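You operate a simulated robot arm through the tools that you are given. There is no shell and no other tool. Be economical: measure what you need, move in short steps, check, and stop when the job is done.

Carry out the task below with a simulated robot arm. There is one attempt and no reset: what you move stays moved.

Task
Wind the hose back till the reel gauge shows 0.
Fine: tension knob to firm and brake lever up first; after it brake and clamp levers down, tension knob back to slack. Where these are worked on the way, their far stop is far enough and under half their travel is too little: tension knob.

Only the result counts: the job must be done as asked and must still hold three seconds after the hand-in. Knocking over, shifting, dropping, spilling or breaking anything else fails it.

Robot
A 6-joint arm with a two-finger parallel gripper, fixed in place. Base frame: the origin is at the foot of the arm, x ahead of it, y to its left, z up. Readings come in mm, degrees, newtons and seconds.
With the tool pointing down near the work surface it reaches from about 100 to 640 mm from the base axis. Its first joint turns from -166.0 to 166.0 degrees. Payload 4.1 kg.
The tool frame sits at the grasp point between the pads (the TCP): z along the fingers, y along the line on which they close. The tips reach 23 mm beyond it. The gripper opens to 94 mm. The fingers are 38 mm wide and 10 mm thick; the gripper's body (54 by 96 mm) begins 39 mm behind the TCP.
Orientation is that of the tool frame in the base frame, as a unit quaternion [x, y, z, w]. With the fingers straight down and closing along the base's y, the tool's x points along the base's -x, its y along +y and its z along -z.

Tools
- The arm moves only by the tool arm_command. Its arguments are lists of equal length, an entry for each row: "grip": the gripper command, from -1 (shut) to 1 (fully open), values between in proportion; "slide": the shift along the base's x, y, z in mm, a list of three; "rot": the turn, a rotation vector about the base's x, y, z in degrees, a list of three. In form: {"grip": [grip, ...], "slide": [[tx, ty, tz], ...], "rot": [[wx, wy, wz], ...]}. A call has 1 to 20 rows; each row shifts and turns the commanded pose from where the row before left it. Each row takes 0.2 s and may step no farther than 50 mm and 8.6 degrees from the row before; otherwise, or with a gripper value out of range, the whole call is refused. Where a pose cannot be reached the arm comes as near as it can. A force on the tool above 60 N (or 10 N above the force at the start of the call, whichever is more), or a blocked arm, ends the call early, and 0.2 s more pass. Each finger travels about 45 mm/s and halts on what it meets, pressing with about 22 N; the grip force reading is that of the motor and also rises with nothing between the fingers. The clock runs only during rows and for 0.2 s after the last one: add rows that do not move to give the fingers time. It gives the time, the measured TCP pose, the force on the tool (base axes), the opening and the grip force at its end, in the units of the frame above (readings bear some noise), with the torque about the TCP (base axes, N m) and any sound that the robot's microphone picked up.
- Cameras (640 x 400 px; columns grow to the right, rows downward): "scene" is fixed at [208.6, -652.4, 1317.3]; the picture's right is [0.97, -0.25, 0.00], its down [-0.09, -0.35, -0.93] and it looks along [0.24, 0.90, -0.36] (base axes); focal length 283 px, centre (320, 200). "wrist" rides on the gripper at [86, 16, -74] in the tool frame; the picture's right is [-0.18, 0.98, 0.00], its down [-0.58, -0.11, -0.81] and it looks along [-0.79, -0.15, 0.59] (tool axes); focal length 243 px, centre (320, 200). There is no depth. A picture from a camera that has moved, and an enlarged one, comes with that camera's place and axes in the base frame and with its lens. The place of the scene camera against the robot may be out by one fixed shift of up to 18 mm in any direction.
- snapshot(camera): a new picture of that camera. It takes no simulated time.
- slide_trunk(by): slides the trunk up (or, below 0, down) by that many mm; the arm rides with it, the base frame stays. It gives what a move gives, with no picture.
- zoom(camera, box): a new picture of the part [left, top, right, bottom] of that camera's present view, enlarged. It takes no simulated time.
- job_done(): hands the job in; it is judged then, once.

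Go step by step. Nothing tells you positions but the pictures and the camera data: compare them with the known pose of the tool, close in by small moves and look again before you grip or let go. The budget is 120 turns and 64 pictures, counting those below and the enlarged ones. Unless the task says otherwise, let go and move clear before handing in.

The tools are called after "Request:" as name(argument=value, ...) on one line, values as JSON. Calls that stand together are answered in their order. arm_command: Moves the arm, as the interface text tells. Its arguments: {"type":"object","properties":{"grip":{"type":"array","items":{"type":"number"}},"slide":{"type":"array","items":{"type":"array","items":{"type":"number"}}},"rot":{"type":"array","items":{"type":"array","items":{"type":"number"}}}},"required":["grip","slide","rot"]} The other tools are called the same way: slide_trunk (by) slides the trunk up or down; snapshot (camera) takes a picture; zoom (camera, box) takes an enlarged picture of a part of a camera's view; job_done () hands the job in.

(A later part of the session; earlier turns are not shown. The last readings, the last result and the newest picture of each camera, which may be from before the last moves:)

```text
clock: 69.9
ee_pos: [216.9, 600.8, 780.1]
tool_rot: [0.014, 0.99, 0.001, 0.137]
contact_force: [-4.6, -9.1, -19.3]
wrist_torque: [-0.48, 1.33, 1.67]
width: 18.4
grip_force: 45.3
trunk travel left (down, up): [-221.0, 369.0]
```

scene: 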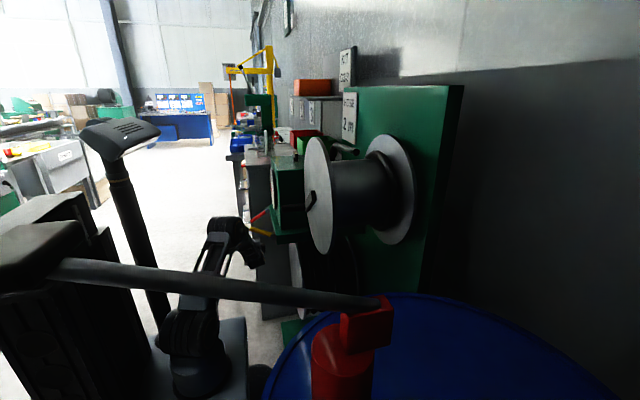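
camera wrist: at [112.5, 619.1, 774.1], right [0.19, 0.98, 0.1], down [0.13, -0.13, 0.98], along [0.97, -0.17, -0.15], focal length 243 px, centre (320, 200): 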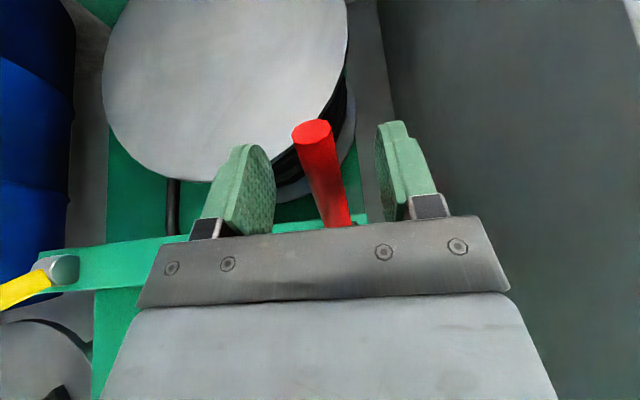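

Request:
arm_command(grip=[-1, -1, -1, -1], slide=[[1, 0, 12], [3, 0, 11], [3, 0, 8], [0, 0, 0]], rot=[[0, 4, 0], [0, 4, 0], [0, 4, 0], [0, 0, 0]])

Request:
snapshot(camera="wrist")

Request:
zoom(camera="scene", box=[220, 150, 320, 250])

```text
clock: 70.9
ee_pos: [222.4, 600.0, 813.6]
tool_rot: [0.016, 0.999, 0.001, 0.035]
contact_force: [-16.7, -6.6, -11.2]
wrist_torque: [0.1, 1.22, 1.54]
width: 18.0
grip_force: 45.0
trunk travel left (down, up): [-221.0, 369.0]
```

```text
32 pictures are left
camera wrist: at [130.5, 619.9, 881.1], right [0.21, 0.98, 0.02], down [0.52, -0.13, 0.84], along [0.83, -0.17, -0.54], focal length 243 px, centre (320, 200)
```

wrist: 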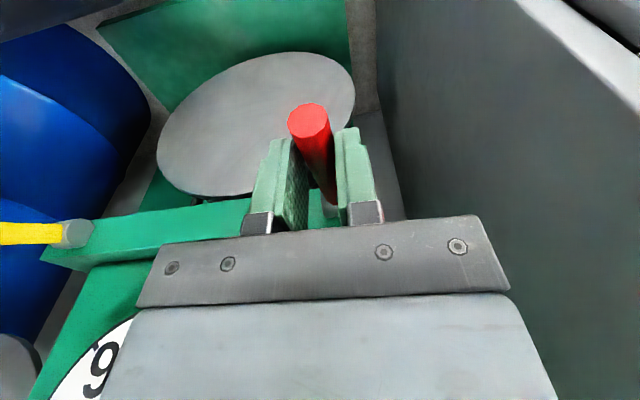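

```text
4.00 times, centred on (270, 200) of scene
camera zoom: at [208.6, -652.4, 1317.3], right [0.97, -0.25, 0.0], down [-0.09, -0.35, -0.93], along [0.24, 0.9, -0.36], focal length 1131 px, centre (520, 200)
```

zoom: 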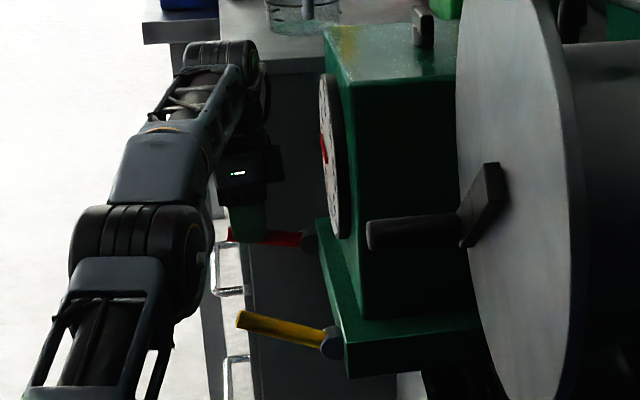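

Not as high as the yellow one yet; push further to the stop.

Request:
arm_command(grip=[-1, -1, -1, -1], slide=[[4, 0, 9], [4, 0, 8], [3, 0, 5], [0, 0, 0]], rot=[[0, 4, 0], [0, 4, 0], [0, 2, 0], [0, 0, 0]])

Request:
zoom(camera="scene", box=[220, 150, 320, 250])

```text
clock: 71.9
ee_pos: [233.9, 599.7, 831.2]
tool_rot: [0.015, 0.999, 0.0, -0.052]
contact_force: [-14.8, 36.8, -16.0]
wrist_torque: [0.93, 0.72, 0.52]
width: 18.0
grip_force: 45.0
out of reach, approached as far as the arm can: row 1, 2, 3
trunk travel left (down, up): [-221.0, 369.0]
```

```text
4.00 times, centred on (270, 200) of scene
camera zoom: at [208.6, -652.4, 1317.3], right [0.97, -0.25, 0.0], down [-0.09, -0.35, -0.93], along [0.24, 0.9, -0.36], focal length 1131 px, centre (520, 200)
```

zoom: 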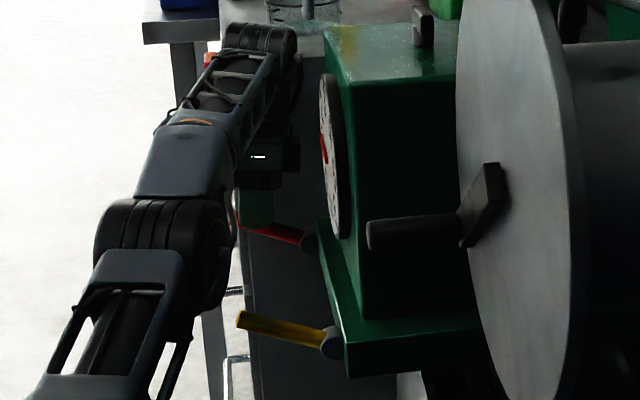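

Request:
slide_trunk(by=8)

```text
clock: 72.5
ee_pos: [241.7, 577.8, 849.1]
tool_rot: [0.021, 0.998, 0.007, -0.051]
contact_force: [0.8, -1.7, -1.6]
wrist_torque: [0.18, 0.04, -0.01]
width: 0.0
grip_force: 42.3
trunk travel left (down, up): [-229.0, 361.0]
```

The fingers slipped off the lever; I'll look at its state.

Request:
arm_command(grip=[-1, -1, -1, -1], slide=[[-15, -10, 15], [-25, -20, 20], [-25, -20, 20], [0, 0, 0]], rot=[[0, 0, 0], [0, 0, 0], [0, 0, 0], [0, 0, 0]])

Request:
snapshot(camera="wrist")

Request:
zoom(camera="scene", box=[220, 150, 320, 250])

```text
clock: 73.5
ee_pos: [167.4, 536.9, 891.6]
tool_rot: [0.017, 0.998, 0.001, -0.053]
contact_force: [-0.2, 0.1, 0.5]
wrist_torque: [-0.04, 0.02, -0.02]
width: 0.0
grip_force: 42.0
trunk travel left (down, up): [-229.0, 361.0]
```

```text
29 pictures are left
camera wrist: at [88.4, 556.3, 973.9], right [0.21, 0.98, -0.02], down [0.66, -0.13, 0.74], along [0.72, -0.17, -0.67], focal length 243 px, centre (320, 200)
```

wrist: 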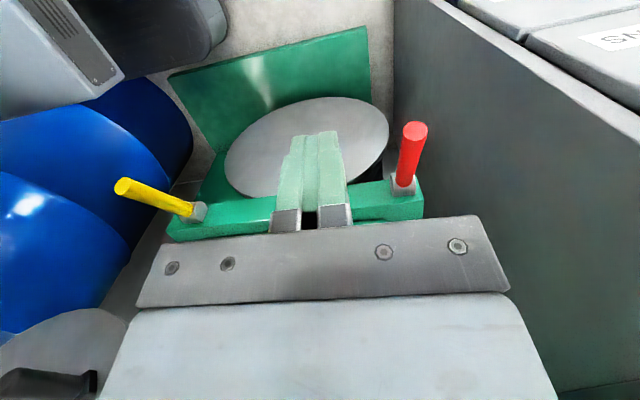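

```text
4.00 times, centred on (270, 200) of scene
camera zoom: at [208.6, -652.4, 1317.3], right [0.97, -0.25, 0.0], down [-0.09, -0.35, -0.93], along [0.24, 0.9, -0.36], focal length 1131 px, centre (520, 200)
```

zoom: 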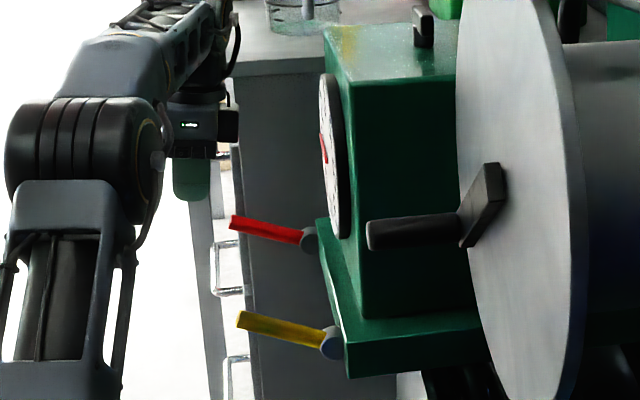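

Red lever now sits up, parallel to the yellow one. Next, the crank: raise the trunk, and turn the hand to point forward in front of the crank handle.

Request:
slide_trunk(by=250)

Request:
arm_command(grip=[0, 0, 0, 0, 0, 0, 0, 0, 0, 0, 0, 0, 0], slide=[[0, -30, 0], [0, -30, 0], [0, -30, 0], [0, -30, 0], [0, -30, 0], [5, -30, -10], [5, -30, -10], [5, -30, -20], [5, -30, -20], [5, -30, -20], [5, -30, -20], [5, -10, -20], [0, 0, 0]], rot=[[0, -6.2, 0], [0, -6.2, 0], [0, -6.2, 0], [0, -6.2, 0], [0, -6.2, 0], [0, -6.2, 0], [0, -6.2, 0], [0, -6.2, 0], [0, -6.2, 0], [0, -6.2, 0], [0, -6.2, 0], [0, -6.2, 0], [0, 0, 0]])

Request:
snapshot(camera="wrist")

```text
clock: 76.0
ee_pos: [167.9, 536.3, 1141.4]
tool_rot: [0.017, 0.999, 0.001, -0.052]
contact_force: [0.0, 0.0, -0.8]
wrist_torque: [-0.01, 0.01, -0.04]
width: 0.0
grip_force: 42.0
trunk travel left (down, up): [-479.0, 111.0]
```

```text
clock: 78.8
ee_pos: [197.5, 249.7, 1038.7]
tool_rot: [0.013, 0.827, 0.01, 0.562]
contact_force: [-0.8, 0.4, 0.0]
wrist_torque: [-0.03, -0.01, -0.04]
width: 47.3
grip_force: 0.0
out of reach, approached as far as the arm can: row 11, 12
trunk travel left (down, up): [-479.0, 111.0]
```

```text
27 pictures are left
camera wrist: at [95.6, 269.7, 985.6], right [0.08, 0.98, 0.2], down [-0.54, -0.13, 0.83], along [0.84, -0.17, 0.52], focal length 243 px, centre (320, 200)
```

wrist: 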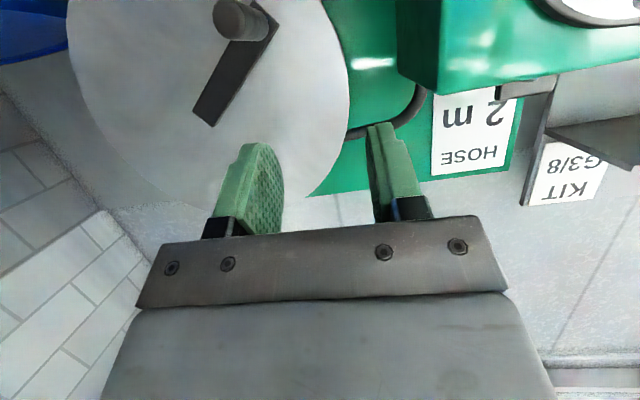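

Handle end is at about (311, 197, 958). I'll move to just in front of it with the fingers open.

Request:
arm_command(grip=[0.3, 0.3, 0.3, 0.3, 0.3], slide=[[25, -15, -10], [25, -18, -12], [20, -20, -15], [0, 0, -15], [0, 0, 0]], rot=[[0, 0, 0], [0, 0, 0], [0, 0, 0], [0, 0, 0], [0, 0, 0]])

Request:
snapshot(camera="wrist")

```text
clock: 80.0
ee_pos: [273.2, 252.1, 992.1]
tool_rot: [0.014, 0.827, 0.009, 0.562]
contact_force: [-0.6, 0.1, 0.8]
wrist_torque: [0.01, -0.04, 0.03]
width: 60.8
grip_force: 0.1
out of reach, approached as far as the arm can: row 1, 2, 3
trunk travel left (down, up): [-479.0, 111.0]
```

```text
26 pictures are left
camera wrist: at [170.7, 272.1, 939.5], right [0.08, 0.98, 0.2], down [-0.54, -0.13, 0.83], along [0.84, -0.17, 0.51], focal length 243 px, centre (320, 200)
```

wrist: 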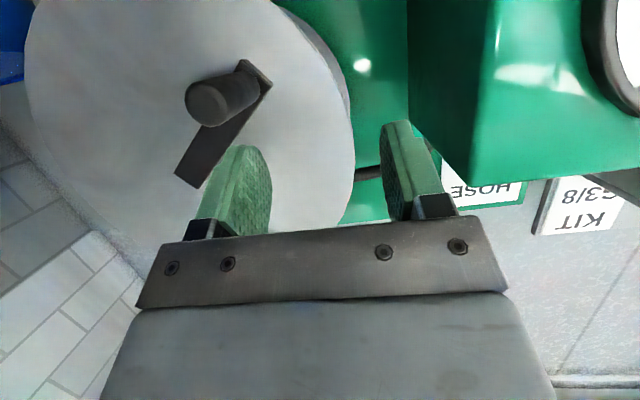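

The hand is limited in −y because the wrist is too close to the shoulder; I'll lower the trunk stepwise while raising the arm, so the wrist is well above the shoulder.

Request:
arm_command(grip=[0.3, 0.3, 0.3, 0.3, 0.3], slide=[[-10, 0, 30], [-10, 0, 30], [0, 0, 40], [0, 0, 40], [0, 0, 0]], rot=[[0, 0, 0], [0, 0, 0], [0, 0, 0], [0, 0, 0], [0, 0, 0]])

Request:
slide_trunk(by=-140)

Request:
arm_command(grip=[0.3, 0.3, 0.3, 0.3, 0.3], slide=[[0, 0, 40], [0, 0, 40], [0, 0, 40], [0, 0, 30], [0, 0, 0]], rot=[[0, 0, 0], [0, 0, 0], [0, 0, 0], [0, 0, 0], [0, 0, 0]])

```text
clock: 81.2
ee_pos: [255.8, 250.6, 1136.0]
tool_rot: [0.013, 0.827, 0.009, 0.563]
contact_force: [0.1, -0.4, 0.1]
wrist_torque: [0.01, -0.02, -0.01]
width: 61.3
grip_force: 0.1
trunk travel left (down, up): [-479.0, 111.0]
```

```text
clock: 82.9
ee_pos: [254.8, 253.1, 995.1]
tool_rot: [0.013, 0.827, 0.01, 0.563]
contact_force: [-0.2, 0.5, -1.0]
wrist_torque: [-0.02, 0.01, 0.0]
width: 61.1
grip_force: 0.1
trunk travel left (down, up): [-339.0, 251.0]
```

```text
clock: 84.1
ee_pos: [253.7, 247.8, 1143.3]
tool_rot: [0.013, 0.827, 0.009, 0.562]
contact_force: [-0.3, -0.4, -0.4]
wrist_torque: [0.01, 0.01, 0.0]
width: 60.6
grip_force: 0.0
trunk travel left (down, up): [-339.0, 251.0]
```

Request:
slide_trunk(by=-140)

Request:
arm_command(grip=[0.3, 0.3, 0.3, 0.3], slide=[[5, -18, 0], [5, -18, 0], [5, -18, 0], [0, 0, 0]], rot=[[0, 0, 0], [0, 0, 0], [0, 0, 0], [0, 0, 0]])

```text
clock: 85.8
ee_pos: [254.7, 248.5, 1002.4]
tool_rot: [0.012, 0.827, 0.01, 0.562]
contact_force: [-0.6, 0.6, 0.0]
wrist_torque: [0.01, -0.01, 0.01]
width: 61.2
grip_force: 0.0
trunk travel left (down, up): [-199.0, 391.0]
```

```text
clock: 86.8
ee_pos: [271.3, 193.0, 1002.8]
tool_rot: [0.014, 0.827, 0.009, 0.563]
contact_force: [-0.7, -0.2, -0.4]
wrist_torque: [0.0, -0.01, -0.01]
width: 61.2
grip_force: 0.0
trunk travel left (down, up): [-199.0, 391.0]
```

It moves freely now. Line up with the handle and look.

Request:
arm_command(grip=[0.3, 0.3], slide=[[0, 3, -25], [0, 0, 0]], rot=[[0, 0, 0], [0, 0, 0]])

Request:
snapshot(camera="wrist")

```text
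clock: 87.4
ee_pos: [270.6, 198.0, 978.5]
tool_rot: [0.012, 0.827, 0.01, 0.562]
contact_force: [0.4, 0.2, 0.4]
wrist_torque: [-0.03, 0.02, -0.02]
width: 61.3
grip_force: 0.1
trunk travel left (down, up): [-199.0, 391.0]
```

```text
25 pictures are left
camera wrist: at [168.1, 217.5, 924.6], right [0.08, 0.98, 0.2], down [-0.54, -0.13, 0.83], along [0.84, -0.17, 0.51], focal length 243 px, centre (320, 200)
```

wrist: 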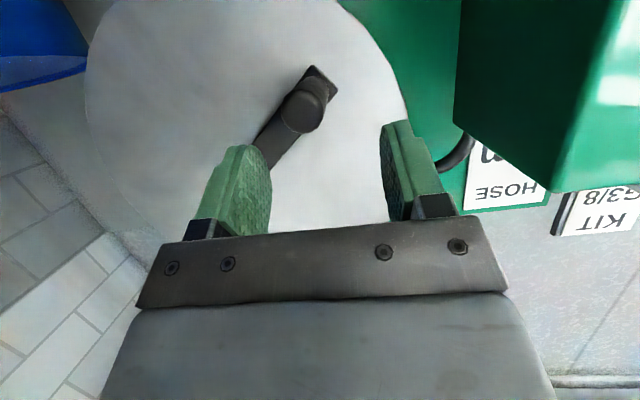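

Request:
arm_command(grip=[0.4, 0.4, 0.4, 0.4, 0.4], slide=[[0, -5, -10], [15, 0, -5], [20, 0, -5], [20, 0, -4], [0, 0, 0]], rot=[[0, 0, 0], [0, 0, 0], [0, 0, 0], [0, 0, 0], [0, 0, 0]])

Request:
snapshot(camera="wrist")

Request:
zoom(camera="scene", box=[230, 130, 350, 250])

```text
clock: 88.6
ee_pos: [326.2, 193.6, 954.6]
tool_rot: [0.013, 0.827, 0.009, 0.562]
contact_force: [-0.3, 0.2, -0.4]
wrist_torque: [0.03, 0.0, 0.02]
width: 65.8
grip_force: 0.1
trunk travel left (down, up): [-199.0, 391.0]
```

```text
24 pictures are left
camera wrist: at [224.0, 213.9, 901.5], right [0.08, 0.98, 0.2], down [-0.54, -0.13, 0.83], along [0.84, -0.17, 0.51], focal length 243 px, centre (320, 200)
```

wrist: 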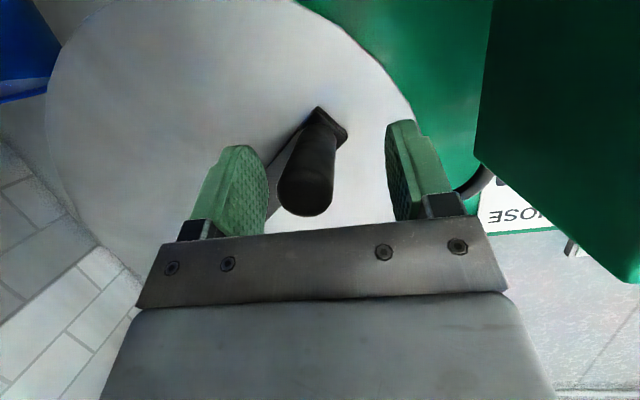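

```text
3.33 times, centred on (290, 190) of scene
camera zoom: at [208.6, -652.4, 1317.3], right [0.97, -0.25, 0.0], down [-0.09, -0.35, -0.93], along [0.24, 0.9, -0.36], focal length 943 px, centre (420, 233)
```

zoom: 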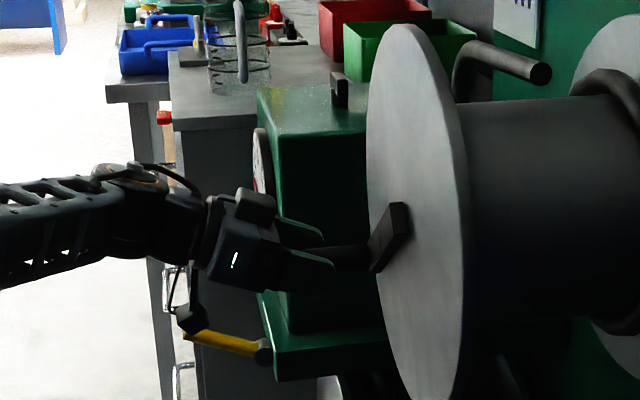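

The handle sits between the pads, about 6 mm off-centre. Centre and grip.

Request:
arm_command(grip=[0.2, -0.2, -0.6, -1, -1, -1, -1], slide=[[0, -6, 0], [0, 0, 0], [0, 0, 0], [0, 0, 0], [0, 0, 0], [0, 0, 0], [0, 0, 0]], rot=[[0, 0, 0], [0, 0, 0], [0, 0, 0], [0, 0, 0], [0, 0, 0], [0, 0, 0], [0, 0, 0]])

```text
clock: 90.2
ee_pos: [327.1, 187.8, 954.7]
tool_rot: [0.012, 0.827, 0.01, 0.562]
contact_force: [0.2, 2.2, -4.1]
wrist_torque: [0.07, -0.23, 2.04]
width: 25.4
grip_force: 44.8
trunk travel left (down, up): [-199.0, 391.0]
```

Gripped (25 mm). The hose leaves the drum's top toward +y, so winding should be a positive rotation about +x: the handle goes +y and up. Try a short step.

Request:
arm_command(grip=[-1, -1, -1], slide=[[0, 6, 7.5], [0, 6, 8], [0, 0, 0]], rot=[[0, 0, 0], [0, 0, 0], [0, 0, 0]])

```text
clock: 91.0
ee_pos: [325.5, 196.3, 971.0]
tool_rot: [0.014, 0.826, 0.01, 0.563]
contact_force: [3.7, -15.8, 2.3]
wrist_torque: [0.21, -0.35, 1.09]
width: 25.8
grip_force: 44.7
trunk travel left (down, up): [-199.0, 391.0]
```

It moves readily. Continue along the arc and fit the circle from measured positions.

Request:
arm_command(grip=[-1, -1, -1, -1, -1], slide=[[0, 2, 14], [0, 2.5, 16], [0, 1.5, 16], [0, -1, 16], [0, 0, 0]], rot=[[0, 0, 0], [0, 0, 0], [0, 0, 0], [0, 0, 0], [0, 0, 0]])

```text
clock: 92.2
ee_pos: [325.5, 210.3, 1029.4]
tool_rot: [0.008, 0.827, 0.012, 0.562]
contact_force: [2.6, 39.0, -0.9]
wrist_torque: [0.18, 1.05, 1.14]
width: 25.9
grip_force: 44.7
trunk travel left (down, up): [-199.0, 391.0]
```

Request:
arm_command(grip=[-1, -1, -1, -1, -1], slide=[[0, 4.2, 14.8], [0, -3.1, 16.4], [0, -5.1, 16.1], [0, -7, 15.3], [0, 0, 0]], rot=[[0, 0, 0], [0, 0, 0], [0, 0, 0], [0, 0, 0], [0, 0, 0]])

```text
clock: 93.4
ee_pos: [324.9, 191.5, 1092.0]
tool_rot: [0.013, 0.828, 0.009, 0.561]
contact_force: [8.4, -12.5, -10.7]
wrist_torque: [-0.28, -0.59, 0.91]
width: 26.0
grip_force: 45.2
trunk travel left (down, up): [-199.0, 391.0]
```

Circle fit: centre (y 85.8, z 1026.1), radius 124.5. Check the gauge and the view now.

Request:
snapshot(camera="wrist")

Request:
zoom(camera="scene", box=[230, 130, 350, 250])

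```text
22 pictures are left
camera wrist: at [222.4, 211.8, 1040.5], right [0.08, 0.98, 0.2], down [-0.54, -0.13, 0.83], along [0.84, -0.17, 0.51], focal length 243 px, centre (320, 200)
```

wrist: 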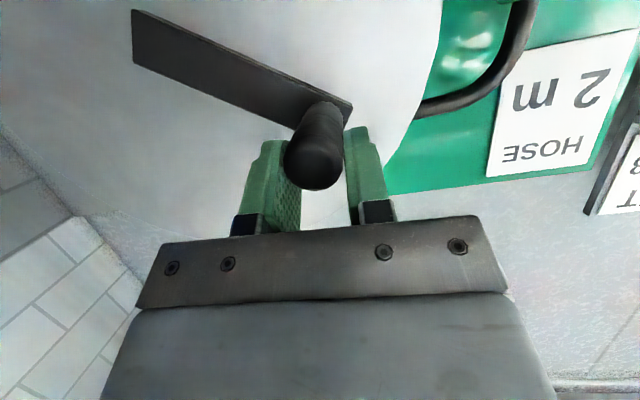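

```text
3.33 times, centred on (290, 190) of scene
camera zoom: at [208.6, -652.4, 1317.3], right [0.97, -0.25, 0.0], down [-0.09, -0.35, -0.93], along [0.24, 0.9, -0.36], focal length 943 px, centre (420, 233)
```

zoom: 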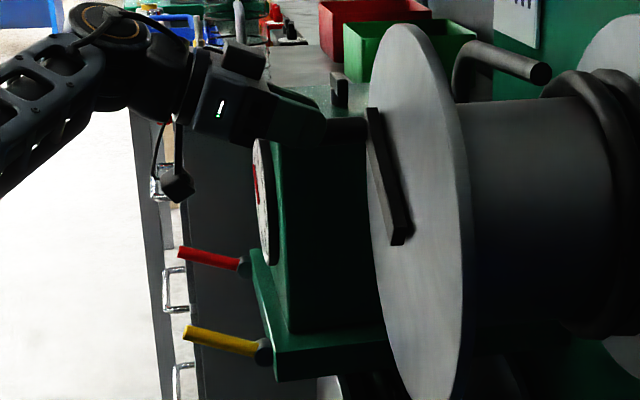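

The hose is winding onto the drum. I'll carry on around the top of the circle.

Request:
arm_command(grip=[-1, -1, -1, -1, -1, -1, -1, -1, -1, -1, -1, -1], slide=[[0, -12.6, 11.3], [0, -12.1, 12.5], [0, -13.7, 10.7], [0, -15, 8.7], [0, -16.1, 6.5], [0, -16.9, 4.2], [0, -17.3, 1.8], [0, -17.3, -0.6], [0, -17.1, -3], [0, -16.5, -5.4], [0, -15.6, -7.6], [0, 0, 0]], rot=[[0, 0, 0], [0, 0, 0], [0, 0, 0], [0, 0, 0], [0, 0, 0], [0, 0, 0], [0, 0, 0], [0, 0, 0], [0, 0, 0], [0, 0, 0], [0, 0, 0], [0, 0, 0]])

```text
clock: 95.3
ee_pos: [322.9, 129.2, 1138.5]
tool_rot: [-0.079, 0.832, 0.054, 0.546]
contact_force: [1.3, -2.4, 2.3]
wrist_torque: [-0.13, -0.51, -1.65]
width: 31.1
grip_force: 44.8
trunk travel left (down, up): [-199.0, 391.0]
stopped in row 9: the arm was blocked; the commanded pose is now the measured one
```

Request:
snapshot(camera="scene")

Request:
snapshot(camera="wrist")

```text
20 pictures are left
```

scene: 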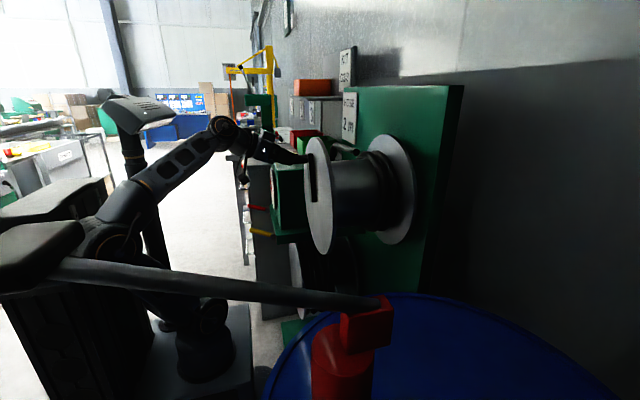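

```text
19 pictures are left
camera wrist: at [215.8, 127.5, 1086.9], right [-0.11, 0.98, 0.17], down [-0.48, -0.21, 0.85], along [0.87, 0.01, 0.49], focal length 243 px, centre (320, 200)
```

wrist: 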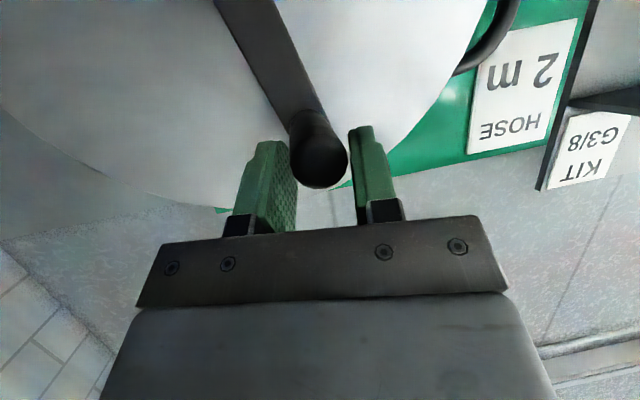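

The low elbow swung back and got blocked (hand yawed 11°). I'll release here, back off, and re-pose: trunk lower and hand tilted more downward, which keeps the elbow in.

Request:
arm_command(grip=[0, 0.3, 0.3, 0.3, 0.3, 0.3, 0.3], slide=[[0, 0, 0], [0, 0, 0], [0, 0, 0], [-20, 0, 5], [-20, 8, 5], [-20, 8, 5], [0, 0, 0]], rot=[[0, 0, 0], [0, 0, 0], [0, 0, 0], [0, 0, 0], [0, 0, -5], [0, 0, -6], [0, 0, 0]])

```text
clock: 96.9
ee_pos: [261.2, 144.8, 1151.8]
tool_rot: [0.004, 0.836, 0.0, 0.548]
contact_force: [-0.2, 0.8, -0.8]
wrist_torque: [-0.01, -0.01, 0.02]
width: 61.4
grip_force: 0.1
trunk travel left (down, up): [-199.0, 391.0]
```

Request:
slide_trunk(by=-150)

Request:
arm_command(grip=[0.4, 0.4, 0.4, 0.4, 0.4, 0.4], slide=[[0, 0, 30], [0, 0, 30], [0, 0, 30], [0, 0, 35], [0, -8, 35], [0, 0, 0]], rot=[[0, 4, 0], [0, 4, 0], [0, 4, 0], [0, 4, 0], [0, 4, 0], [0, 0, 0]])

Request:
snapshot(camera="wrist")

```text
clock: 98.7
ee_pos: [261.1, 145.0, 1003.0]
tool_rot: [0.004, 0.836, 0.0, 0.548]
contact_force: [-0.6, -0.6, -0.3]
wrist_torque: [-0.03, 0.0, 0.01]
width: 61.1
grip_force: 0.1
trunk travel left (down, up): [-49.0, 541.0]
```

```text
clock: 100.1
ee_pos: [269.5, 132.5, 1123.5]
tool_rot: [0.002, 0.918, 0.001, 0.396]
contact_force: [0.0, -0.5, 0.0]
wrist_torque: [-0.02, 0.01, -0.01]
width: 65.5
grip_force: 0.0
out of reach, approached as far as the arm can: row 5
trunk travel left (down, up): [-49.0, 541.0]
```

```text
18 pictures are left
camera wrist: at [154.5, 150.5, 1111.7], right [0.13, 0.98, 0.14], down [-0.19, -0.11, 0.98], along [0.97, -0.15, 0.17], focal length 243 px, centre (320, 200)
```

wrist: 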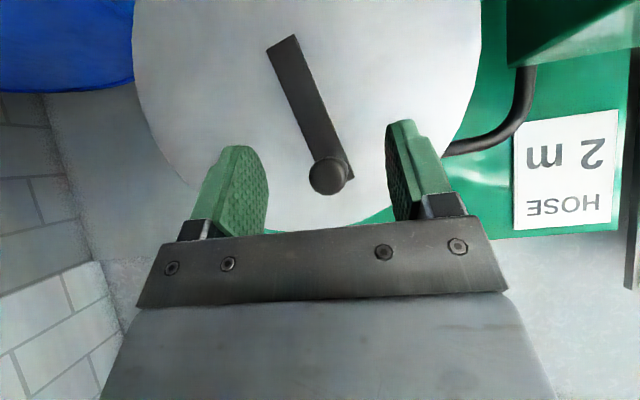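

Request:
slide_trunk(by=80)

Request:
arm_command(grip=[0.4, 0.4, 0.4, 0.4], slide=[[0, 0, -25], [0, 0, -25], [15, 3, -10], [0, 0, 0]], rot=[[0, 0, 0], [0, 0, 0], [0, 0, 0], [0, 0, 0]])

Request:
snapshot(camera="wrist")

```text
clock: 101.2
ee_pos: [270.2, 132.4, 1204.3]
tool_rot: [0.003, 0.918, 0.0, 0.396]
contact_force: [-0.2, 0.2, 0.1]
wrist_torque: [-0.03, -0.01, -0.01]
width: 65.7
grip_force: 0.0
trunk travel left (down, up): [-129.0, 461.0]
```

```text
clock: 102.2
ee_pos: [283.9, 135.3, 1144.1]
tool_rot: [0.003, 0.919, 0.001, 0.395]
contact_force: [0.8, -0.6, 0.2]
wrist_torque: [0.0, 0.0, 0.03]
width: 65.7
grip_force: 0.1
trunk travel left (down, up): [-129.0, 461.0]
```

```text
17 pictures are left
camera wrist: at [170.0, 153.0, 1132.3], right [0.13, 0.98, 0.14], down [-0.19, -0.11, 0.98], along [0.97, -0.15, 0.17], focal length 243 px, centre (320, 200)
```

wrist: 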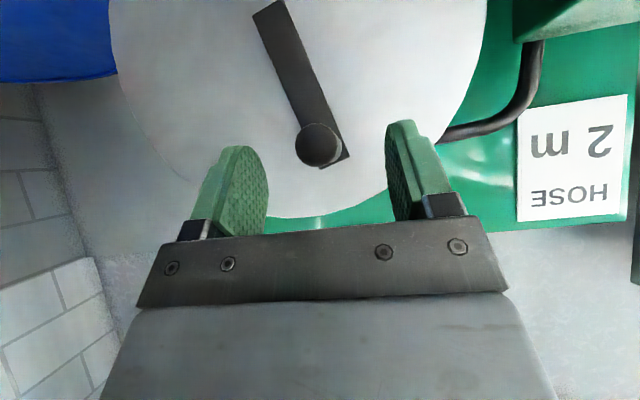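

Triangulating again: handle now at (y 133, z 1124) and true crank centre ≈ (101, 1017), radius ≈ 109 (the earlier fit included slip along the pads). Re-grip there.

Request:
arm_command(grip=[0.4, 0.4, 0.4, -0.2, -0.7, -1, -1, -1], slide=[[15, -1, -6], [15, -1, -7], [14, 0, -7], [0, 0, 0], [0, 0, 0], [0, 0, 0], [0, 0, 0], [0, 0, 0]], rot=[[0, 0, 0], [0, 0, 0], [0, 0, 0], [0, 0, 0], [0, 0, 0], [0, 0, 0], [0, 0, 0], [0, 0, 0]])

Request:
snapshot(camera="wrist")

```text
clock: 104.0
ee_pos: [328.6, 132.9, 1125.5]
tool_rot: [0.003, 0.919, 0.001, 0.395]
contact_force: [-0.4, -4.3, -6.3]
wrist_torque: [-0.03, -0.37, 1.7]
width: 25.7
grip_force: 44.7
trunk travel left (down, up): [-129.0, 461.0]
```

```text
16 pictures are left
camera wrist: at [213.0, 151.0, 1112.2], right [0.13, 0.98, 0.14], down [-0.19, -0.11, 0.98], along [0.97, -0.15, 0.17], focal length 243 px, centre (320, 200)
```

wrist: 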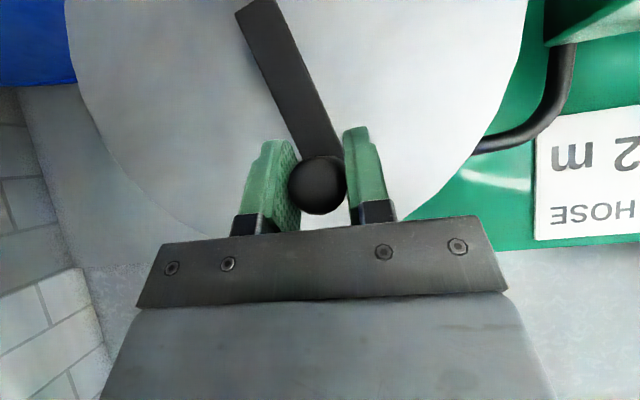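

Solid grip. Wind on with the corrected circle.

Request:
arm_command(grip=[-1, -1, -1, -1, -1, -1], slide=[[0, -16, 0.5], [0, -15.2, 1.2], [0, -15.1, -0.9], [0, -14.9, -3.1], [0, -14.4, -5], [0, 0, 0]], rot=[[0, 0, 0], [0, 0, 0], [0, 0, 0], [0, 0, 0], [0, 0, 0], [0, 0, 0]])

```text
clock: 105.4
ee_pos: [327.5, 57.0, 1115.3]
tool_rot: [0.004, 0.919, -0.002, 0.394]
contact_force: [-2.2, -0.8, -5.1]
wrist_torque: [-0.27, 0.44, 1.03]
width: 25.6
grip_force: 44.9
trunk travel left (down, up): [-129.0, 461.0]
```

Request:
arm_command(grip=[-1, -1, -1, -1, -1, -1, -1, -1, -1], slide=[[0, -13.5, -7.1], [0, -12.3, -8.8], [0, -11.1, -10.5], [0, -9.4, -11.9], [0, -7.7, -13.1], [0, -5.9, -14], [0, -3.8, -14.7], [0, -1.7, -15.1], [0, 0, 0]], rot=[[0, 0, 0], [0, 0, 0], [0, 0, 0], [0, 0, 0], [0, 0, 0], [0, 0, 0], [0, 0, 0], [0, 0, 0], [0, 0, 0]])

Request:
snapshot(camera="wrist")

```text
clock: 107.1
ee_pos: [351.4, -9.8, 1020.7]
tool_rot: [0.0, 0.932, -0.001, 0.361]
contact_force: [-67.7, -60.6, 0.1]
wrist_torque: [0.27, 0.0, 0.29]
width: 26.1
grip_force: 44.8
trunk travel left (down, up): [-129.0, 461.0]
stopped in row 8: the force on the tool passed its limit at 76 N (the readings are from after the stop); the commanded pose is now the measured one
```

```text
15 pictures are left
camera wrist: at [235.7, 7.7, 1017.3], right [0.14, 0.98, 0.12], down [-0.11, -0.11, 0.99], along [0.98, -0.15, 0.1], focal length 243 px, centre (320, 200)
```

wrist: 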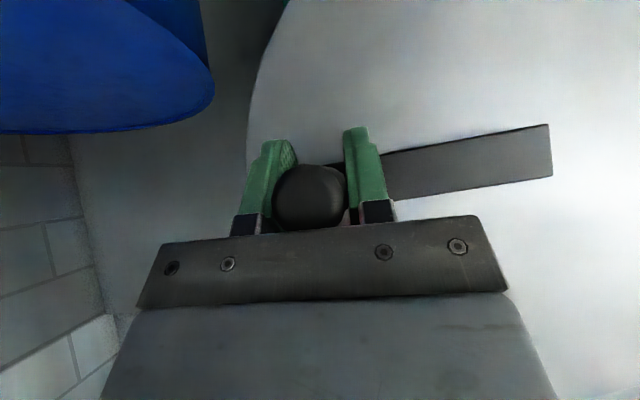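

Request:
snapshot(camera="scene")

```text
14 pictures are left
```

scene: 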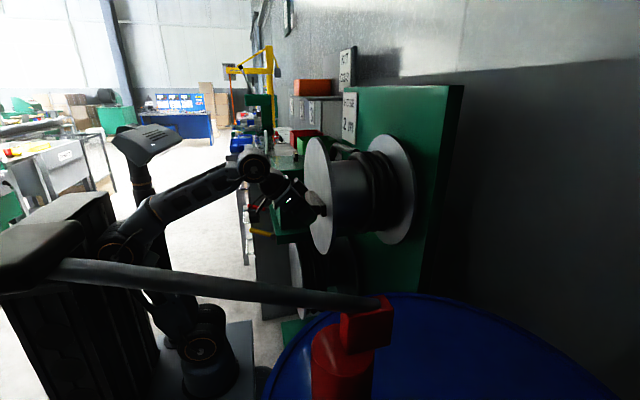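

The elbow leans on the trunk tower in this low posture. With a near-vertical hand (fingers straddling the handle from above) and the trunk high, the elbow stays up and clear; I'll release upwards and re-pose.

Request:
arm_command(grip=[0, 0.3, 0.3, 0.3, 0.3, 0.3, 0.3, 0.3, 0.3, 0.3, 0.3, 0.3], slide=[[0, 0, 0], [0, 0, 0], [0, 0, 0], [-3, 0, 15], [-5, 0, 25], [-5, 0, 30], [-5, 0, 30], [-5, 0, 10], [0, 0, 0], [0, 0, 0], [0, 0, 0], [0, 0, 0]], rot=[[0, 0, 0], [0, 0, 0], [0, 0, 0], [0, 0, 0], [0, 0, 0], [0, 4, 0], [0, 6, 0], [0, 6, 0], [0, 6, 0], [0, 6, 0], [0, 0, 0], [0, 0, 0]])

```text
clock: 109.7
ee_pos: [326.3, 2.4, 1087.8]
tool_rot: [-0.003, 0.991, 0.004, 0.132]
contact_force: [0.4, 0.0, 0.7]
wrist_torque: [0.02, 0.01, -0.01]
width: 60.8
grip_force: 0.0
out of reach, approached as far as the arm can: row 9, 10
trunk travel left (down, up): [-129.0, 461.0]
```

Request:
slide_trunk(by=390)

Request:
arm_command(grip=[0.3, 0.3, 0.3, 0.3, 0.3, 0.3, 0.3, 0.3, 0.3, 0.3], slide=[[0, -5, -45], [0, -5, -45], [0, 0, -45], [0, 0, -45], [0, 0, -45], [0, 0, -45], [0, 0, -45], [0, 0, -45], [0, 0, -25], [0, 0, 0]], rot=[[0, 0, 0], [0, 0, 0], [0, 0, 0], [0, 0, 0], [0, 0, 0], [0, 0, 0], [0, 0, 0], [0, 0, 0], [0, 0, 0], [0, 0, 0]])

Request:
snapshot(camera="wrist")

```text
clock: 113.4
ee_pos: [326.0, 0.5, 1479.0]
tool_rot: [-0.004, 0.991, 0.004, 0.132]
contact_force: [-0.3, 0.3, -0.6]
wrist_torque: [0.01, 0.0, 0.04]
width: 61.1
grip_force: 0.0
trunk travel left (down, up): [-519.0, 71.0]
```

```text
clock: 115.6
ee_pos: [326.8, -10.0, 1092.5]
tool_rot: [-0.005, 0.991, 0.005, 0.133]
contact_force: [0.6, -0.4, -1.4]
wrist_torque: [-0.02, 0.0, 0.0]
width: 61.3
grip_force: 0.1
trunk travel left (down, up): [-519.0, 71.0]
```

```text
13 pictures are left
camera wrist: at [221.2, 7.0, 1141.6], right [0.17, 0.98, 0.05], down [0.35, -0.11, 0.93], along [0.92, -0.14, -0.36], focal length 243 px, centre (320, 200)
```

wrist: 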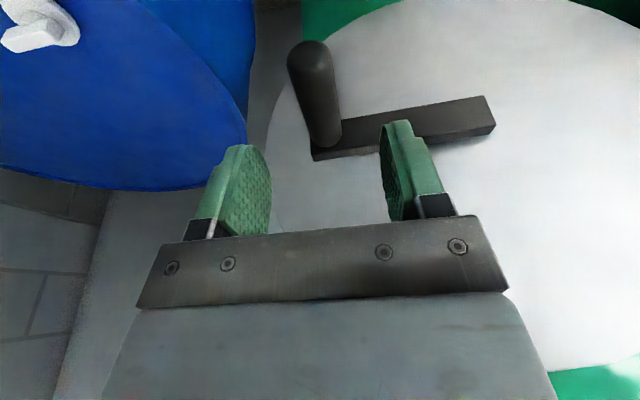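

The hand hangs cleanly above the handle (axis at y≈−9, z≈1019). Descend and grip.

Request:
arm_command(grip=[0.3, 0.3, 0.3, 0.3, -0.3, -0.8, -1, -1, -1], slide=[[4, 0, -20], [4, 0, -25], [3, 0, -25], [0, 0, -2], [0, 0, 0], [0, 0, 0], [0, 0, 0], [0, 0, 0], [0, 0, 0]], rot=[[0, 0, 0], [0, 0, 0], [0, 0, 0], [0, 0, 0], [0, 0, 0], [0, 0, 0], [0, 0, 0], [0, 0, 0], [0, 0, 0]])

```text
clock: 117.6
ee_pos: [341.4, -9.4, 1020.1]
tool_rot: [-0.002, 0.991, 0.005, 0.131]
contact_force: [-0.2, -7.4, -3.3]
wrist_torque: [-0.03, -0.3, -2.08]
width: 25.8
grip_force: 45.4
out of reach, approached as far as the arm can: row 3
trunk travel left (down, up): [-519.0, 71.0]
```

Request:
arm_command(grip=[-1, -1, -1, -1, -1], slide=[[0, 0, 0], [0, 0, 0], [0, 1.2, -15.6], [0, 3, -15.1], [0, 0, 0]], rot=[[0, 5, 0], [0, 5, 0], [0, 0, 0], [0, 0, 0], [0, 0, 0]])

```text
clock: 118.8
ee_pos: [341.4, -6.6, 990.5]
tool_rot: [-0.003, 0.999, 0.006, 0.044]
contact_force: [1.4, -20.0, -0.7]
wrist_torque: [0.33, 1.38, -1.73]
width: 25.5
grip_force: 45.0
trunk travel left (down, up): [-519.0, 71.0]
```

Request:
arm_command(grip=[-1, -1, -1, -1, -1, -1, -1], slide=[[0, 4, -14.6], [0, 7, -13.7], [0, 8.8, -12.6], [0, 10.5, -11.3], [0, 12, -9.7], [0, 13.2, -8], [0, 0, 0]], rot=[[0, 0, 0], [0, 0, 0], [0, 0, 0], [0, 0, 0], [0, 0, 0], [0, 0, 0], [0, 0, 0]])

```text
clock: 120.4
ee_pos: [340.2, 50.6, 922.0]
tool_rot: [-0.004, 0.999, 0.005, 0.044]
contact_force: [-6.2, -1.6, -14.6]
wrist_torque: [-0.28, 0.89, -1.59]
width: 25.5
grip_force: 45.0
trunk travel left (down, up): [-519.0, 71.0]
```

Request:
arm_command(grip=[-1, -1, -1, -1, -1, -1, -1, -1, -1, -1, -1], slide=[[0, 14.2, -5.5], [0, 14.9, -4], [0, 15.3, -1.8], [0, 15.4, 0.2], [0, 15.3, 2.4], [0, 14.7, 4.5], [0, 14, 6.6], [0, 12.9, 8.4], [0, 11.6, 10.1], [0, 10.1, 11.6], [0, 0, 0]], rot=[[0, 0, 0], [0, 0, 0], [0, 0, 0], [0, 0, 0], [0, 0, 0], [0, 0, 0], [0, 0, 0], [0, 0, 0], [0, 0, 0], [0, 0, 0], [0, 0, 0]])

Request:
zoom(camera="scene", box=[250, 150, 330, 230])

```text
clock: 122.8
ee_pos: [339.5, 189.1, 954.2]
tool_rot: [-0.002, 0.999, 0.005, 0.045]
contact_force: [0.2, -9.1, -3.4]
wrist_torque: [0.56, 0.64, -1.67]
width: 25.7
grip_force: 45.1
trunk travel left (down, up): [-519.0, 71.0]
```

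```text
5.00 times, centred on (290, 190) of scene
camera zoom: at [208.6, -652.4, 1317.3], right [0.97, -0.25, 0.0], down [-0.09, -0.35, -0.93], along [0.24, 0.9, -0.36], focal length 1414 px, centre (470, 250)
```

zoom: 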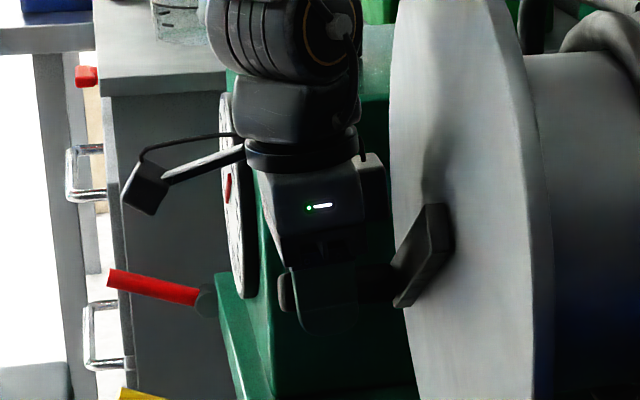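

One full turn done. I'll read the gauge with a tight enlargement from the scene camera.

Request:
zoom(camera="scene", box=[262, 164, 294, 214])

```text
8.00 times, centred on (278, 189) of scene
camera zoom: at [208.6, -652.4, 1317.3], right [0.97, -0.25, 0.0], down [-0.09, -0.35, -0.93], along [0.24, 0.9, -0.36], focal length 2262 px, centre (656, 288)
```

zoom: 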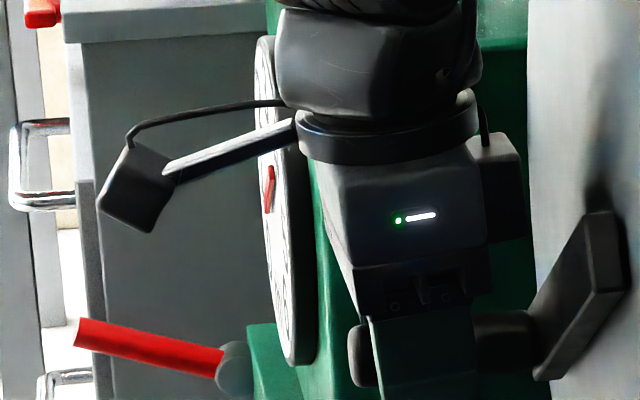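

The reading from this grazing angle is uncertain, so I'll release and look at the gauge head-on with the wrist camera.

Request:
arm_command(grip=[0, 0.3, 0.3, 0.3, 0.3, 0.3, 0.3, 0.3, 0.3, 0.3, 0.3, 0.3, 0.3], slide=[[0, 0, 0], [0, 0, 0], [0, 0, 25], [0, 0, 35], [-25, 0, 40], [-30, 15, 40], [-30, 30, 25], [-30, 40, 0], [-25, 40, 0], [-20, 40, 0], [0, 40, 0], [0, 30, 0], [0, 0, 0]], rot=[[0, 0, 0], [0, 0, 0], [0, 0, 0], [0, 0, 0], [0, 0, 0], [0, 0, 0], [0, 0, 0], [0, 0, 0], [0, 0, 0], [0, 0, 0], [0, 0, 0], [0, 0, 0], [0, 0, 0]])

Request:
snapshot(camera="wrist")

```text
refused: row 6 steps farther than a row can; nothing moved
```

```text
10 pictures are left
camera wrist: at [246.3, 205.0, 1020.4], right [0.18, 0.98, 0.02], down [0.51, -0.11, 0.85], along [0.84, -0.14, -0.52], focal length 243 px, centre (320, 200)
```

wrist: 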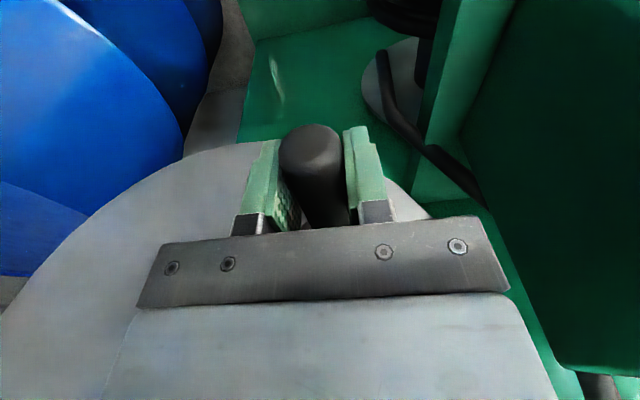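

That was refused for one long step; I'll redo it with shorter rows.

Request:
arm_command(grip=[0, 0.3, 0.3, 0.3, 0.3, 0.3, 0.3, 0.3, 0.3, 0.3, 0.3, 0.3, 0.3], slide=[[0, 0, 0], [0, 0, 0], [0, 0, 25], [0, 0, 35], [-20, 0, 40], [-25, 15, 38], [-30, 25, 25], [-25, 40, 0], [-25, 40, 0], [-25, 40, 0], [-10, 40, 0], [0, 40, 0], [0, 0, 0]], rot=[[0, 0, 0], [0, 0, 0], [0, 0, 0], [0, 0, 0], [0, 0, 0], [0, 0, 0], [0, 0, 0], [0, 0, 0], [0, 0, 0], [0, 0, 0], [0, 0, 0], [0, 0, 0], [0, 0, 0]])

```text
clock: 125.6
ee_pos: [180.8, 430.1, 1116.7]
tool_rot: [-0.003, 0.999, 0.005, 0.046]
contact_force: [0.1, 0.6, 0.1]
wrist_torque: [-0.01, 0.02, -0.02]
width: 61.2
grip_force: 0.1
trunk travel left (down, up): [-519.0, 71.0]
```

Request:
zoom(camera="wrist", box=[220, 0, 460, 150])

```text
2.67 times, centred on (340, 75) of wrist
camera zoom: at [86.8, 447.4, 1183.0], right [0.18, 0.98, 0.02], down [0.51, -0.11, 0.85], along [0.84, -0.14, -0.52], focal length 647 px, centre (267, 533)
```

zoom: 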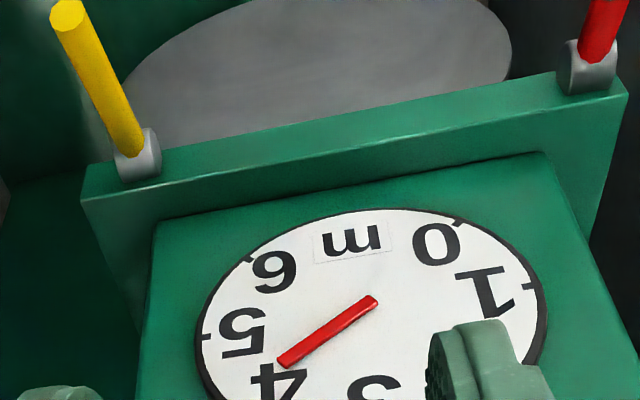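

The gauge went up, from 1.2 to about 4.2 (≈3 per turn), so that was unwinding. I must turn the crank the other way, about 1.4 turns. First re-grip the handle where I left it.

Request:
arm_command(grip=[0.3, 0.3, 0.3, 0.3, 0.3, 0.3, 0.3, 0.3, 0.3, 0.3, -0.3, -0.8, -1, -1, -1], slide=[[0, -40, 0], [10, -40, 0], [25, -40, 0], [25, -40, 0], [25, -40, 0], [30, -25, -25], [25, -15, -38], [20, 0, -40], [0, 0, -35], [0, 0, -25], [0, 0, 0], [0, 0, 0], [0, 0, 0], [0, 0, 0], [0, 0, 0]], rot=[[0, 0, 0], [0, 0, 0], [0, 0, 0], [0, 0, 0], [0, 0, 0], [0, 0, 0], [0, 0, 0], [0, 0, 0], [0, 0, 0], [0, 0, 0], [0, 0, 0], [0, 0, 0], [0, 0, 0], [0, 0, 0], [0, 0, 0]])

```text
clock: 128.8
ee_pos: [342.1, 188.5, 955.2]
tool_rot: [-0.003, 0.999, 0.005, 0.045]
contact_force: [0.6, -0.3, -7.0]
wrist_torque: [0.36, -0.49, -1.68]
width: 25.2
grip_force: 45.0
trunk travel left (down, up): [-519.0, 71.0]
```

Gripped without load. Turning in the reverse direction now.

Request:
arm_command(grip=[-1, -1, -1, -1, -1, -1, -1, -1, -1, -1, -1], slide=[[0, -10.1, -11.6], [0, -11.6, -10.1], [0, -12.9, -8.4], [0, -14, -6.6], [0, -14.7, -4.5], [0, -15.3, -2.4], [0, -15.4, -0.2], [0, -15.3, 1.8], [0, -14.9, 4], [0, -14.2, 5.5], [0, 0, 0]], rot=[[0, 0, 0], [0, 0, 0], [0, 0, 0], [0, 0, 0], [0, 0, 0], [0, 0, 0], [0, 0, 0], [0, 0, 0], [0, 0, 0], [0, 0, 0], [0, 0, 0]])

```text
clock: 131.2
ee_pos: [340.3, 49.8, 923.0]
tool_rot: [-0.003, 0.999, 0.004, 0.045]
contact_force: [-1.1, 6.3, 0.3]
wrist_torque: [-0.39, -0.82, -1.83]
width: 25.2
grip_force: 44.8
trunk travel left (down, up): [-519.0, 71.0]
```

Request:
arm_command(grip=[-1, -1, -1, -1, -1, -1, -1, -1, -1, -1, -1], slide=[[0, -13.2, 8], [0, -12, 9.7], [0, -10.5, 11.3], [0, -8.8, 12.6], [0, -7, 13.7], [0, -5, 14.6], [0, -3, 15.1], [0, -1.2, 15.6], [0, 1.4, 15.4], [0, 3.4, 15], [0, 0, 0]], rot=[[0, 0, 0], [0, 0, 0], [0, 0, 0], [0, 0, 0], [0, 0, 0], [0, 0, 0], [0, 0, 0], [0, 0, 0], [0, 0, 0], [0, 0, 0], [0, 0, 0]])

```text
clock: 133.6
ee_pos: [339.7, -8.7, 1053.9]
tool_rot: [-0.003, 0.999, 0.005, 0.045]
contact_force: [-7.4, -13.7, -1.0]
wrist_torque: [-0.44, -0.33, -1.8]
width: 25.5
grip_force: 45.4
trunk travel left (down, up): [-519.0, 71.0]
```

Request:
arm_command(grip=[-1, -1, -1, -1, -1, -1, -1, -1, -1, -1], slide=[[0, 4.6, 14.4], [0, 7.4, 13.5], [0, 9.3, 12.3], [0, 10.9, 10.9], [0, 12.3, 9.3], [0, 13.5, 7.4], [0, 14.4, 5.6], [0, 15, 3.4], [0, 15.4, 1.4], [0, 0, 0]], rot=[[0, 0, 0], [0, 0, 0], [0, 0, 0], [0, 0, 0], [0, 0, 0], [0, 0, 0], [0, 0, 0], [0, 0, 0], [0, 0, 0], [0, 0, 0]])

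```text
clock: 135.8
ee_pos: [341.2, 97.1, 1128.8]
tool_rot: [-0.002, 0.999, 0.004, 0.041]
contact_force: [-2.9, -2.2, -12.5]
wrist_torque: [0.0, -1.12, -1.58]
width: 25.3
grip_force: 45.5
trunk travel left (down, up): [-519.0, 71.0]
```

Request:
arm_command(grip=[-1, -1, -1, -1, -1, -1, -1, -1, -1, -1, -1, -1], slide=[[0, 15.4, -0.8], [0, 15.1, -3], [0, 14.6, -5], [0, 13.7, -7], [0, 12.6, -8.8], [0, 11.3, -10.5], [0, 9.7, -12], [0, 8, -13.2], [0, 6, -14.2], [0, 4, -14.9], [0, 1.8, -15.3], [0, 0, 0]], rot=[[0, 0, 0], [0, 0, 0], [0, 0, 0], [0, 0, 0], [0, 0, 0], [0, 0, 0], [0, 0, 0], [0, 0, 0], [0, 0, 0], [0, 0, 0], [0, 0, 0], [0, 0, 0]])

```text
clock: 138.4
ee_pos: [341.6, 208.7, 1027.0]
tool_rot: [-0.004, 0.999, 0.005, 0.046]
contact_force: [4.5, -7.0, 2.7]
wrist_torque: [-0.16, -0.11, -1.69]
width: 25.7
grip_force: 44.7
trunk travel left (down, up): [-519.0, 71.0]
```

Request:
arm_command(grip=[-1, -1, -1, -1, -1, -1, -1, -1, -1, -1, -1, -1], slide=[[0, -0.2, -15.4], [0, -2.4, -15.3], [0, -4.5, -14.7], [0, -6.6, -14], [0, -8.4, -12.9], [0, -10.1, -11.6], [0, -11.6, -10.1], [0, -12.9, -8.4], [0, -14, -6.6], [0, -14.7, -4.5], [0, -15.3, -2.4], [0, 0, 0]], rot=[[0, 0, 0], [0, 0, 0], [0, 0, 0], [0, 0, 0], [0, 0, 0], [0, 0, 0], [0, 0, 0], [0, 0, 0], [0, 0, 0], [0, 0, 0], [0, 0, 0], [0, 0, 0]])

```text
clock: 141.0
ee_pos: [341.8, 109.6, 911.8]
tool_rot: [-0.003, 0.999, 0.003, 0.046]
contact_force: [1.1, -2.8, 10.1]
wrist_torque: [0.14, 0.2, -1.77]
width: 25.4
grip_force: 45.0
trunk travel left (down, up): [-519.0, 71.0]
```

Request:
arm_command(grip=[-1, -1, -1, -1, -1, -1, -1, -1, -1, -1, -1], slide=[[0, -15.4, -0.2], [0, -15.3, 1.8], [0, -14.9, 4], [0, -14.2, 5.5], [0, -13.2, 8], [0, -12, 9.7], [0, -10.5, 11.3], [0, -8.8, 12.6], [0, -7, 13.7], [0, -5, 14.6], [0, 0, 0]], rot=[[0, 0, 0], [0, 0, 0], [0, 0, 0], [0, 0, 0], [0, 0, 0], [0, 0, 0], [0, 0, 0], [0, 0, 0], [0, 0, 0], [0, 0, 0], [0, 0, 0]])

```text
clock: 143.4
ee_pos: [340.3, -5.6, 991.6]
tool_rot: [-0.003, 0.999, 0.004, 0.046]
contact_force: [-6.3, 15.5, 1.1]
wrist_torque: [-0.04, -0.53, -1.68]
width: 25.5
grip_force: 45.0
trunk travel left (down, up): [-519.0, 71.0]
```

By dead reckoning the gauge should be near 0.1. I'll release and check with the wrist camera.

Request:
arm_command(grip=[0, 0.3, 0.3, 0.3, 0.3, 0.3, 0.3, 0.3, 0.3, 0.3, 0.3, 0.3, 0.3, 0.3, 0.3, 0.3, 0.3], slide=[[0, 0, 0], [0, 0, 0], [0, 0, 25], [0, 0, 35], [0, 0, 35], [-10, 0, 30], [-25, 40, 0], [-25, 40, 0], [-25, 40, 0], [-25, 40, 0], [-25, 40, 0], [-25, 40, 0], [0, 49, 0], [0, 49, 0], [0, 49, 0], [0, 49, 0], [0, 0, 0]], rot=[[0, 0, 0], [0, 0, 0], [0, 0, 0], [0, 0, 0], [0, 0, 0], [0, 0, 0], [0, 0, 0], [0, 0, 0], [0, 0, 0], [0, 0, 0], [0, 0, 0], [0, 0, 0], [0, 0, 0], [0, 0, 0], [0, 0, 0], [0, 0, 0], [0, 0, 0]])

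Request:
zoom(camera="wrist", box=[220, 0, 460, 150])

```text
clock: 147.0
ee_pos: [179.6, 426.2, 1117.4]
tool_rot: [-0.004, 0.999, 0.004, 0.046]
contact_force: [0.3, -0.5, -0.2]
wrist_torque: [-0.01, -0.01, 0.02]
width: 61.2
grip_force: 0.1
trunk travel left (down, up): [-519.0, 71.0]
```

```text
2.67 times, centred on (340, 75) of wrist
camera zoom: at [85.4, 443.8, 1183.7], right [0.18, 0.98, 0.02], down [0.51, -0.11, 0.85], along [0.84, -0.14, -0.52], focal length 647 px, centre (267, 533)
```

zoom: 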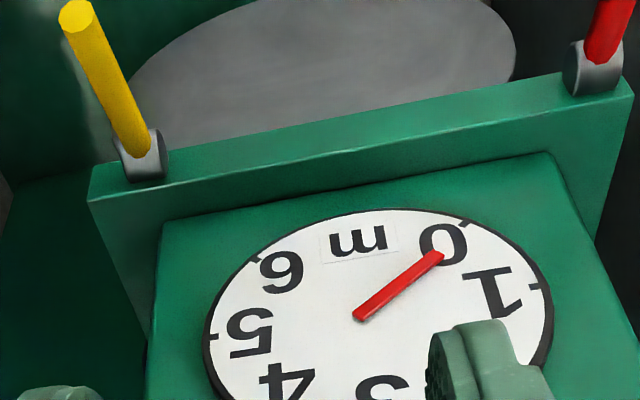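

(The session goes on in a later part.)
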